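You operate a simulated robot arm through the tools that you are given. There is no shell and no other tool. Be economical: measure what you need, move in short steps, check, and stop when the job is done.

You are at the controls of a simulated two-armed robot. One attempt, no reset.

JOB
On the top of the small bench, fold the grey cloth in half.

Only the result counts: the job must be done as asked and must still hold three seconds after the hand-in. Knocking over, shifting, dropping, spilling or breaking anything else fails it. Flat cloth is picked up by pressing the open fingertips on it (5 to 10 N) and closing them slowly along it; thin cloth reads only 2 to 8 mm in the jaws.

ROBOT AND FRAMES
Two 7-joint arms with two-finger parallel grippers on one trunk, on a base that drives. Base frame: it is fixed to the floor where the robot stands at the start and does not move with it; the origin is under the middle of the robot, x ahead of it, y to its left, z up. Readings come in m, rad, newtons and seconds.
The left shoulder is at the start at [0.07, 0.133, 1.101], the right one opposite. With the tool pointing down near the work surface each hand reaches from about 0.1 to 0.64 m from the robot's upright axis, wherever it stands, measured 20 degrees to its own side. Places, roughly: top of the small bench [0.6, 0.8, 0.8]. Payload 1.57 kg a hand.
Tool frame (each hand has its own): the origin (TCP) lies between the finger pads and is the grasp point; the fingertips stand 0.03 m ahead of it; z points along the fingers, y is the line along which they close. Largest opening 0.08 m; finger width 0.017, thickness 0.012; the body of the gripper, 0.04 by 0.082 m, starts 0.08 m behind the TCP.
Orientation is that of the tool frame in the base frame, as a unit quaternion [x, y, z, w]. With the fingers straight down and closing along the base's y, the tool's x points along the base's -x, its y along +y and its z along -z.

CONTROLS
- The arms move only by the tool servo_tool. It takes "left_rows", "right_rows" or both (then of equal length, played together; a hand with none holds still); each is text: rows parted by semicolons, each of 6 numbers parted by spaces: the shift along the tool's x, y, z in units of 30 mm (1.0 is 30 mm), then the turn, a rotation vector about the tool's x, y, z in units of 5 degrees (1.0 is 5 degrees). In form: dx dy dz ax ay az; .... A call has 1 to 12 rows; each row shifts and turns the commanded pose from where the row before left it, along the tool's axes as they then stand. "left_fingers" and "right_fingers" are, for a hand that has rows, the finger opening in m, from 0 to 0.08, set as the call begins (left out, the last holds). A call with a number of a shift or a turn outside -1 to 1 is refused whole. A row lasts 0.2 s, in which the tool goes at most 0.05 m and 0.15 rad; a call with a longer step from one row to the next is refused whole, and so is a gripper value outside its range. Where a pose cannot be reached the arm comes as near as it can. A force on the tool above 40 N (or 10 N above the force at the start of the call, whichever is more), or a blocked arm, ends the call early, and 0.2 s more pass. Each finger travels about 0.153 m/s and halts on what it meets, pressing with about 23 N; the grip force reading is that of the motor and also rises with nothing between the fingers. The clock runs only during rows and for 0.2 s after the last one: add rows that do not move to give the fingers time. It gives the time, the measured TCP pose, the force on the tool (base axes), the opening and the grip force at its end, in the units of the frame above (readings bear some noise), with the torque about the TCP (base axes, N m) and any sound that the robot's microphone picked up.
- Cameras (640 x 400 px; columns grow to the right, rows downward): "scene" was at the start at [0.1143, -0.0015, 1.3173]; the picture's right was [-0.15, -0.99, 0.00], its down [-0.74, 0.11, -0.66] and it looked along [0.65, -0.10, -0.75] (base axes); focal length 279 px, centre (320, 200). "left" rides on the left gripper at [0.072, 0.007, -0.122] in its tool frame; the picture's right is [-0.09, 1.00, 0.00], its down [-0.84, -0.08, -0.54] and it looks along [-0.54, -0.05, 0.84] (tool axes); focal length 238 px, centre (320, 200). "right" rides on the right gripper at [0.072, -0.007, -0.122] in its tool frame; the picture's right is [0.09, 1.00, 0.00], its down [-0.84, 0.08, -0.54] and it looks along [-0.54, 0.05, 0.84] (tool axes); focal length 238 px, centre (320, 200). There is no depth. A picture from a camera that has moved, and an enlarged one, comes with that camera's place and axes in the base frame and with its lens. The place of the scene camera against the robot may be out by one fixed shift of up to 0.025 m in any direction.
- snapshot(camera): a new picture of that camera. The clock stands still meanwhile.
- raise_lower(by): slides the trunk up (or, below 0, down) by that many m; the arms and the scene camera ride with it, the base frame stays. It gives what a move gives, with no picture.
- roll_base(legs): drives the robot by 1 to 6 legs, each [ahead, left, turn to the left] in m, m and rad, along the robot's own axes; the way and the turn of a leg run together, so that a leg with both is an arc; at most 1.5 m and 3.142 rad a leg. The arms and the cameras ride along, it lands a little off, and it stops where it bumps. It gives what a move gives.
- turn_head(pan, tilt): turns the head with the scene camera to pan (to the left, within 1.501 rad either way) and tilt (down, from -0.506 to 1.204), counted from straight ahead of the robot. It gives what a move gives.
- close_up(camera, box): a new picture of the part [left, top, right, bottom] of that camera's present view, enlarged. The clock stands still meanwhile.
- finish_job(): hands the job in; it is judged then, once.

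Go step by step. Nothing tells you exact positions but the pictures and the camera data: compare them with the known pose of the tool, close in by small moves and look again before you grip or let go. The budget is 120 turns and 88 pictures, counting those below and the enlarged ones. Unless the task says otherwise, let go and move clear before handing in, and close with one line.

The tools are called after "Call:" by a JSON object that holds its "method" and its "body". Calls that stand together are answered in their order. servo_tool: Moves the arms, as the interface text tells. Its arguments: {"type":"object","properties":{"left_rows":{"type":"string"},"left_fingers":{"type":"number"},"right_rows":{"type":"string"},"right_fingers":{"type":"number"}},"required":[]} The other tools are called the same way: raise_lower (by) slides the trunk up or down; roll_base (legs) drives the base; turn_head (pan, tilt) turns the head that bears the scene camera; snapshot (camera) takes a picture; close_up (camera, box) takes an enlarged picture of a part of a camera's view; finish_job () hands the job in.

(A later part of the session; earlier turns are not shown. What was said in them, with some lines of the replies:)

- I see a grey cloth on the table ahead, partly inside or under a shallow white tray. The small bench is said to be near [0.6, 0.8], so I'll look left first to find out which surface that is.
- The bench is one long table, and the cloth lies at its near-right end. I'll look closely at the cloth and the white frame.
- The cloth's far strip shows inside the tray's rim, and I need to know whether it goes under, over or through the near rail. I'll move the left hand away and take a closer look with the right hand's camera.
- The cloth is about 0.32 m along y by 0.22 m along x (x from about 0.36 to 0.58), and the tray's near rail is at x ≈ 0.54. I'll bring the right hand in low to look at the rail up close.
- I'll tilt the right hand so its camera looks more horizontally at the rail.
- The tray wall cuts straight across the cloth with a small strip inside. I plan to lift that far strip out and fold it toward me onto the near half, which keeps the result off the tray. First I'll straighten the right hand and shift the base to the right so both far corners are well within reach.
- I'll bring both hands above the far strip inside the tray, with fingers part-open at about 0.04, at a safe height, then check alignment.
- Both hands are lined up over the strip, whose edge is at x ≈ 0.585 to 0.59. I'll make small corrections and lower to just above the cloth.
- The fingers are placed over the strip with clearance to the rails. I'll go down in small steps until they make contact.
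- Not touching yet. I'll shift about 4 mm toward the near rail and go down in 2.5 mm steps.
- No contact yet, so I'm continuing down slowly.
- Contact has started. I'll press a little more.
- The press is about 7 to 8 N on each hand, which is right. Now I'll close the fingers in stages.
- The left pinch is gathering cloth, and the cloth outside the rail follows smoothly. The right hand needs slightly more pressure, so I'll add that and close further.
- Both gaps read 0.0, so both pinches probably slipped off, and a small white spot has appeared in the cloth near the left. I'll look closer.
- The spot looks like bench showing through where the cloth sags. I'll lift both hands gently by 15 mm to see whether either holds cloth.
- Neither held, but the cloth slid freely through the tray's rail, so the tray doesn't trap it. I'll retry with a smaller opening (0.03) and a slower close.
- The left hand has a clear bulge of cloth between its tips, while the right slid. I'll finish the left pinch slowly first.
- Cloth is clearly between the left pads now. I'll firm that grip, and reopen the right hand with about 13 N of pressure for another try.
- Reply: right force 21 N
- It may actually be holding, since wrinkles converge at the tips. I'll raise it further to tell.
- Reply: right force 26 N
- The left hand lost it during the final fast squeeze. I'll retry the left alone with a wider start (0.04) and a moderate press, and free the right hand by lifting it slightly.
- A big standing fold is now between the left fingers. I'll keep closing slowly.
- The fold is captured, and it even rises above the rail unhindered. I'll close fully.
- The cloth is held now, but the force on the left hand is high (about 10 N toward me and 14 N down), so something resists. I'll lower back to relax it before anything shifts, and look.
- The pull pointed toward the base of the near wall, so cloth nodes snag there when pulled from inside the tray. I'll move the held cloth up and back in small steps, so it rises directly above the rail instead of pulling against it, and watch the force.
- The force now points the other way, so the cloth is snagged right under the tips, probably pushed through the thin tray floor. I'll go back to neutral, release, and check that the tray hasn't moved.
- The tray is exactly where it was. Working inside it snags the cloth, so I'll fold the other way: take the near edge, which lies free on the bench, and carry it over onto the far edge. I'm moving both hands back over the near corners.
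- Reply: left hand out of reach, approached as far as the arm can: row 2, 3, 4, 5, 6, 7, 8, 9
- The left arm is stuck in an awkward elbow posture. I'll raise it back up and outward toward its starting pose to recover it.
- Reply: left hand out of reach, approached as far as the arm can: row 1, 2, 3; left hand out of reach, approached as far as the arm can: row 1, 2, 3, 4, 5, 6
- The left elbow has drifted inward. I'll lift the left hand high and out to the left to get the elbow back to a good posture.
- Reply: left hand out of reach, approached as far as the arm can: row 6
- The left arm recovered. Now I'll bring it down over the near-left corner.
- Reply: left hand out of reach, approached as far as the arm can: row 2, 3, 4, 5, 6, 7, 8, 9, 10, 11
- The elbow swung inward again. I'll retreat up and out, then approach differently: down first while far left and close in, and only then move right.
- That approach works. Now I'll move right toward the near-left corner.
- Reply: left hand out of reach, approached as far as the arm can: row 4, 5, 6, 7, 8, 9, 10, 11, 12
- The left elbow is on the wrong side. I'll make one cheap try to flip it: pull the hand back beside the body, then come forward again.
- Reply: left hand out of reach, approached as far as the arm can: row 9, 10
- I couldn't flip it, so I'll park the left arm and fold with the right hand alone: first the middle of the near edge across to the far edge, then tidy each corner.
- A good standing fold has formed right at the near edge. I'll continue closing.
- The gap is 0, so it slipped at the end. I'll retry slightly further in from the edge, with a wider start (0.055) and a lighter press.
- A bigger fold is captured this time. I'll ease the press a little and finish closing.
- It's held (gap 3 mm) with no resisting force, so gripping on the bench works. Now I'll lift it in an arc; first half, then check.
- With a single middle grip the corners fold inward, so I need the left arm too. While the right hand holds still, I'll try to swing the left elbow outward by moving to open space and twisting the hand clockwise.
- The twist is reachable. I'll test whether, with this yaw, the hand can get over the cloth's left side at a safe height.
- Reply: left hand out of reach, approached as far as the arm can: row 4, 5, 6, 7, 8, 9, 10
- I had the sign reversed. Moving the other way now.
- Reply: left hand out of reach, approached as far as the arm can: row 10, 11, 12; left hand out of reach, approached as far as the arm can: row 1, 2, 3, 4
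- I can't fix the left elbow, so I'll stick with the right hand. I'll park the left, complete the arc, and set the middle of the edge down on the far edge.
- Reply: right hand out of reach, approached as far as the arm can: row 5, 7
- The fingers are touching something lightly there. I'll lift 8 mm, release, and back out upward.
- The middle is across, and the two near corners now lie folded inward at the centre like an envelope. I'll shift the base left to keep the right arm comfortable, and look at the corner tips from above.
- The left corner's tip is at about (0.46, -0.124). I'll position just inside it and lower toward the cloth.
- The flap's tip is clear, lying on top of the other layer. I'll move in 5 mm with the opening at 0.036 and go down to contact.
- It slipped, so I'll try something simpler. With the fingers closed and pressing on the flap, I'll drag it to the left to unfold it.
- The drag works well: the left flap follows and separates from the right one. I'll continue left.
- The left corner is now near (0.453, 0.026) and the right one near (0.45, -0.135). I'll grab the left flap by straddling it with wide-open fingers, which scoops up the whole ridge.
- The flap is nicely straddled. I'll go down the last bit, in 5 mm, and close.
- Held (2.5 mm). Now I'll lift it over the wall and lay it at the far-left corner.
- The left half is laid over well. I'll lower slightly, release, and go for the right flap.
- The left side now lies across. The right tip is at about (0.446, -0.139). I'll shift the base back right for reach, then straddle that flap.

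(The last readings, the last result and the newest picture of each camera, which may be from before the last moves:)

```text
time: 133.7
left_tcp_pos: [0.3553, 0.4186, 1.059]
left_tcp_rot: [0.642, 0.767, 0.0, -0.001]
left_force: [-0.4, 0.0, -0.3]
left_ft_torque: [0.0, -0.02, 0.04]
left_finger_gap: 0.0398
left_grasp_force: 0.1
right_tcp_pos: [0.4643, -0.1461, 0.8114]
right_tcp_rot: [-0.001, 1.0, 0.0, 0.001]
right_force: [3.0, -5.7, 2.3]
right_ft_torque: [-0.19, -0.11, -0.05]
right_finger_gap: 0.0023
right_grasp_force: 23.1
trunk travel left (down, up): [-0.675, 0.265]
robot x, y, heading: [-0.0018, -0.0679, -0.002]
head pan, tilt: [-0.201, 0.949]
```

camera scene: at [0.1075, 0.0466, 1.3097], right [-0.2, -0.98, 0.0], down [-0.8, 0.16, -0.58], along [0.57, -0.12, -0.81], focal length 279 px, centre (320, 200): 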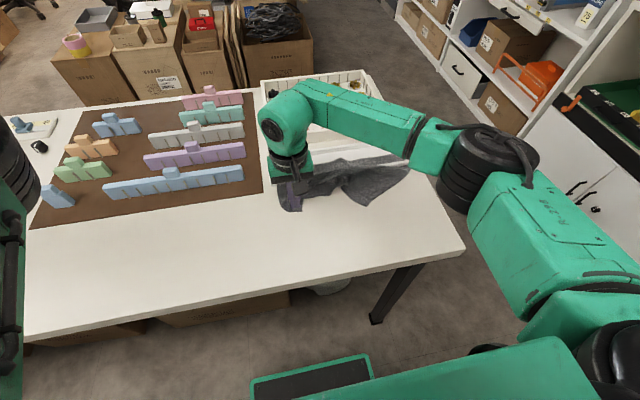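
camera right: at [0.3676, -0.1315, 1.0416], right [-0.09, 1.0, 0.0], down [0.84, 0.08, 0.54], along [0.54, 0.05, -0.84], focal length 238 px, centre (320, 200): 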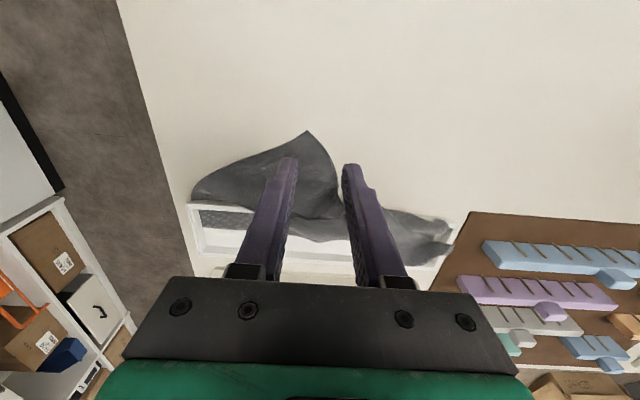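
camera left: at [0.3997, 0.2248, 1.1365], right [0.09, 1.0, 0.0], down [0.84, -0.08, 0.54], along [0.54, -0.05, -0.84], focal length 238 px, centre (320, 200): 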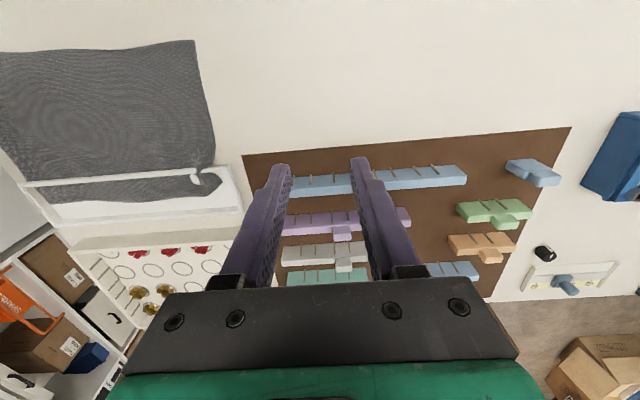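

Held again. Now I'll carry it over the wall to the far-right corner.

Call:
{"method": "servo_tool", "body": {"right_rows": "-0.3 -0.1 -1 0 0 0;-0.6 -0.5 -0.9 0 0 0;-0.8 -0.7 -0.5 0 0 0;-0.8 -0.8 0 0 0 0;-0.6 -0.8 0.3 0 0 0;-0.5 -0.6 0.6 0 0 0;0 0 0.7 0 0 0;0 0 0 0 0 0"}}

Call:
{"method": "snapshot", "body": {"camera": "scene"}}

```text
time: 135.5
left_tcp_pos: [0.3544, 0.42, 1.0587]
left_tcp_rot: [0.642, 0.767, 0.0, 0.0]
left_force: [0.1, 0.2, 0.7]
left_ft_torque: [-0.01, 0.0, 0.0]
left_finger_gap: 0.0399
left_grasp_force: 0.1
right_tcp_pos: [0.5728, -0.2506, 0.8356]
right_tcp_rot: [0.0, 1.0, 0.0, 0.0]
right_force: [-0.4, 0.0, 0.0]
right_ft_torque: [0.0, 0.0, 0.01]
right_finger_gap: 0.0019
right_grasp_force: 23.0
trunk travel left (down, up): [-0.675, 0.265]
robot x, y, heading: [0.0005, -0.0707, -0.006]
head pan, tilt: [-0.201, 0.949]
```

```text
4 pictures are left
camera scene: at [0.108, -0.0726, 1.3096], right [-0.2, -0.98, 0.0], down [-0.8, 0.16, -0.58], along [0.57, -0.12, -0.81], focal length 279 px, centre (320, 200)
```

scene: 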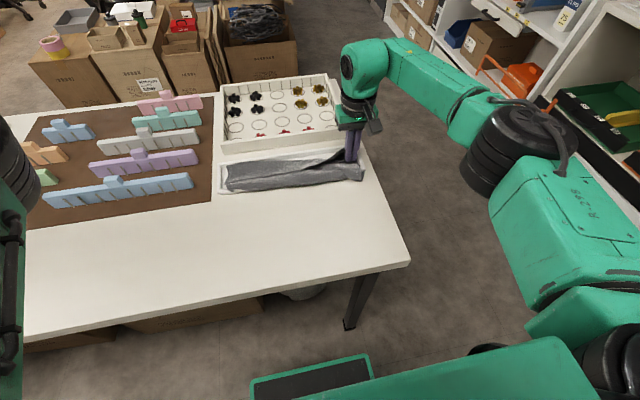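

It now looks like a neat folded strip. I'll release, back away upward, and inspect.

Call:
{"method": "servo_tool", "body": {"right_rows": "0 0 0.15 0 0 0;0 0 0 0 0 0"}}

Call:
{"method": "servo_tool", "body": {"right_rows": "0 0 0 0 0 0;0 0 0 0 0 0;0 0 -0.4 0 0 0;0 0 -0.9 0 0 0;0.5 0 -1 0 0 0;1 0 -0.8 0 0 0;1 -0.5 0 0 0 0;1 -0.5 0 0 0 0;1 -0.5 0 0 0 0;0 0 0 0 0 0", "right_fingers": 0.03}}

Call:
{"method": "close_up", "body": {"camera": "scene", "box": [200, 130, 390, 220]}}

```text
time: 136.1
left_tcp_pos: [0.3552, 0.42, 1.0592]
left_tcp_rot: [0.642, 0.767, 0.0, 0.0]
left_force: [0.3, 0.4, -0.7]
left_ft_torque: [0.01, -0.02, 0.0]
left_finger_gap: 0.0399
left_grasp_force: 0.0
right_tcp_pos: [0.5717, -0.2505, 0.8313]
right_tcp_rot: [0.0, 1.0, 0.0, 0.001]
right_force: [0.7, -0.4, -0.3]
right_ft_torque: [0.02, 0.0, -0.04]
right_finger_gap: 0.0017
right_grasp_force: 23.1
trunk travel left (down, up): [-0.675, 0.265]
robot x, y, heading: [0.0015, -0.072, -0.002]
head pan, tilt: [-0.201, 0.949]
```

```text
time: 138.3
left_tcp_pos: [0.3551, 0.4196, 1.0579]
left_tcp_rot: [0.643, 0.766, -0.001, 0.0]
left_force: [0.7, -0.2, -0.5]
left_ft_torque: [-0.01, 0.02, 0.01]
left_finger_gap: 0.0399
left_grasp_force: 0.1
right_tcp_pos: [0.4382, -0.2949, 0.9238]
right_tcp_rot: [-0.001, 1.0, 0.0, -0.001]
right_force: [0.0, 1.0, -0.7]
right_ft_torque: [-0.01, -0.01, 0.02]
right_finger_gap: 0.0302
right_grasp_force: 0.1
trunk travel left (down, up): [-0.675, 0.265]
robot x, y, heading: [-0.0021, -0.0713, -0.003]
head pan, tilt: [-0.201, 0.949]
```

```text
3.37 times, centred on (295, 175) of scene
camera zoom: at [0.109, -0.072, 1.3095], right [-0.2, -0.98, 0.0], down [-0.8, 0.16, -0.58], along [0.57, -0.12, -0.81], focal length 941 px, centre (404, 284)
```

zoom: 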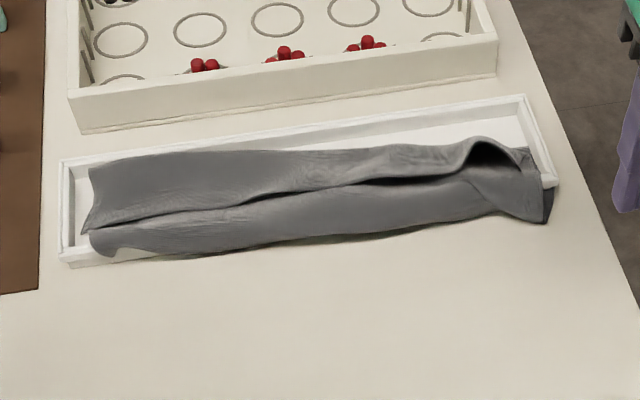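

The cloth is folded into a strip. I'll check the layers once from above with the right camera before deciding.

Call:
{"method": "close_up", "body": {"camera": "right", "box": [250, 140, 590, 300]}}

```text
1.88 times, centred on (420, 220) of right
camera zoom: at [0.3671, -0.3015, 1.0452], right [-0.09, 1.0, 0.0], down [0.84, 0.08, 0.54], along [0.54, 0.05, -0.84], focal length 449 px, centre (132, 162)
```

zoom: 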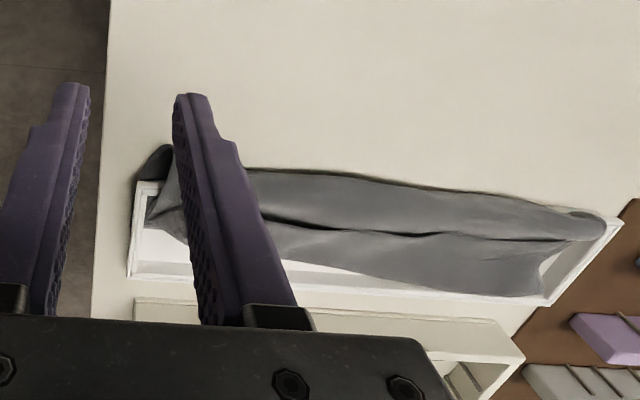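

From above it reads as a half-fold: the near edge lies along the far edge, with the fold draped over the tray's near wall. The tray and the other items haven't moved, and both hands are empty and clear, so I'm handing it in.

Call:
{"method": "finish_job", "body": {}}

```text
The job is handed in.
```

I folded the grey cloth in half on the bench, near edge laid over far edge, and handed it in. It isn't perfectly flat: the strip drapes over the near wall of the white tray and is slightly arched at the right end. I judged the fold from pictures and didn't measure the corner alignment. In those pictures the tray and the other items looked unmoved.
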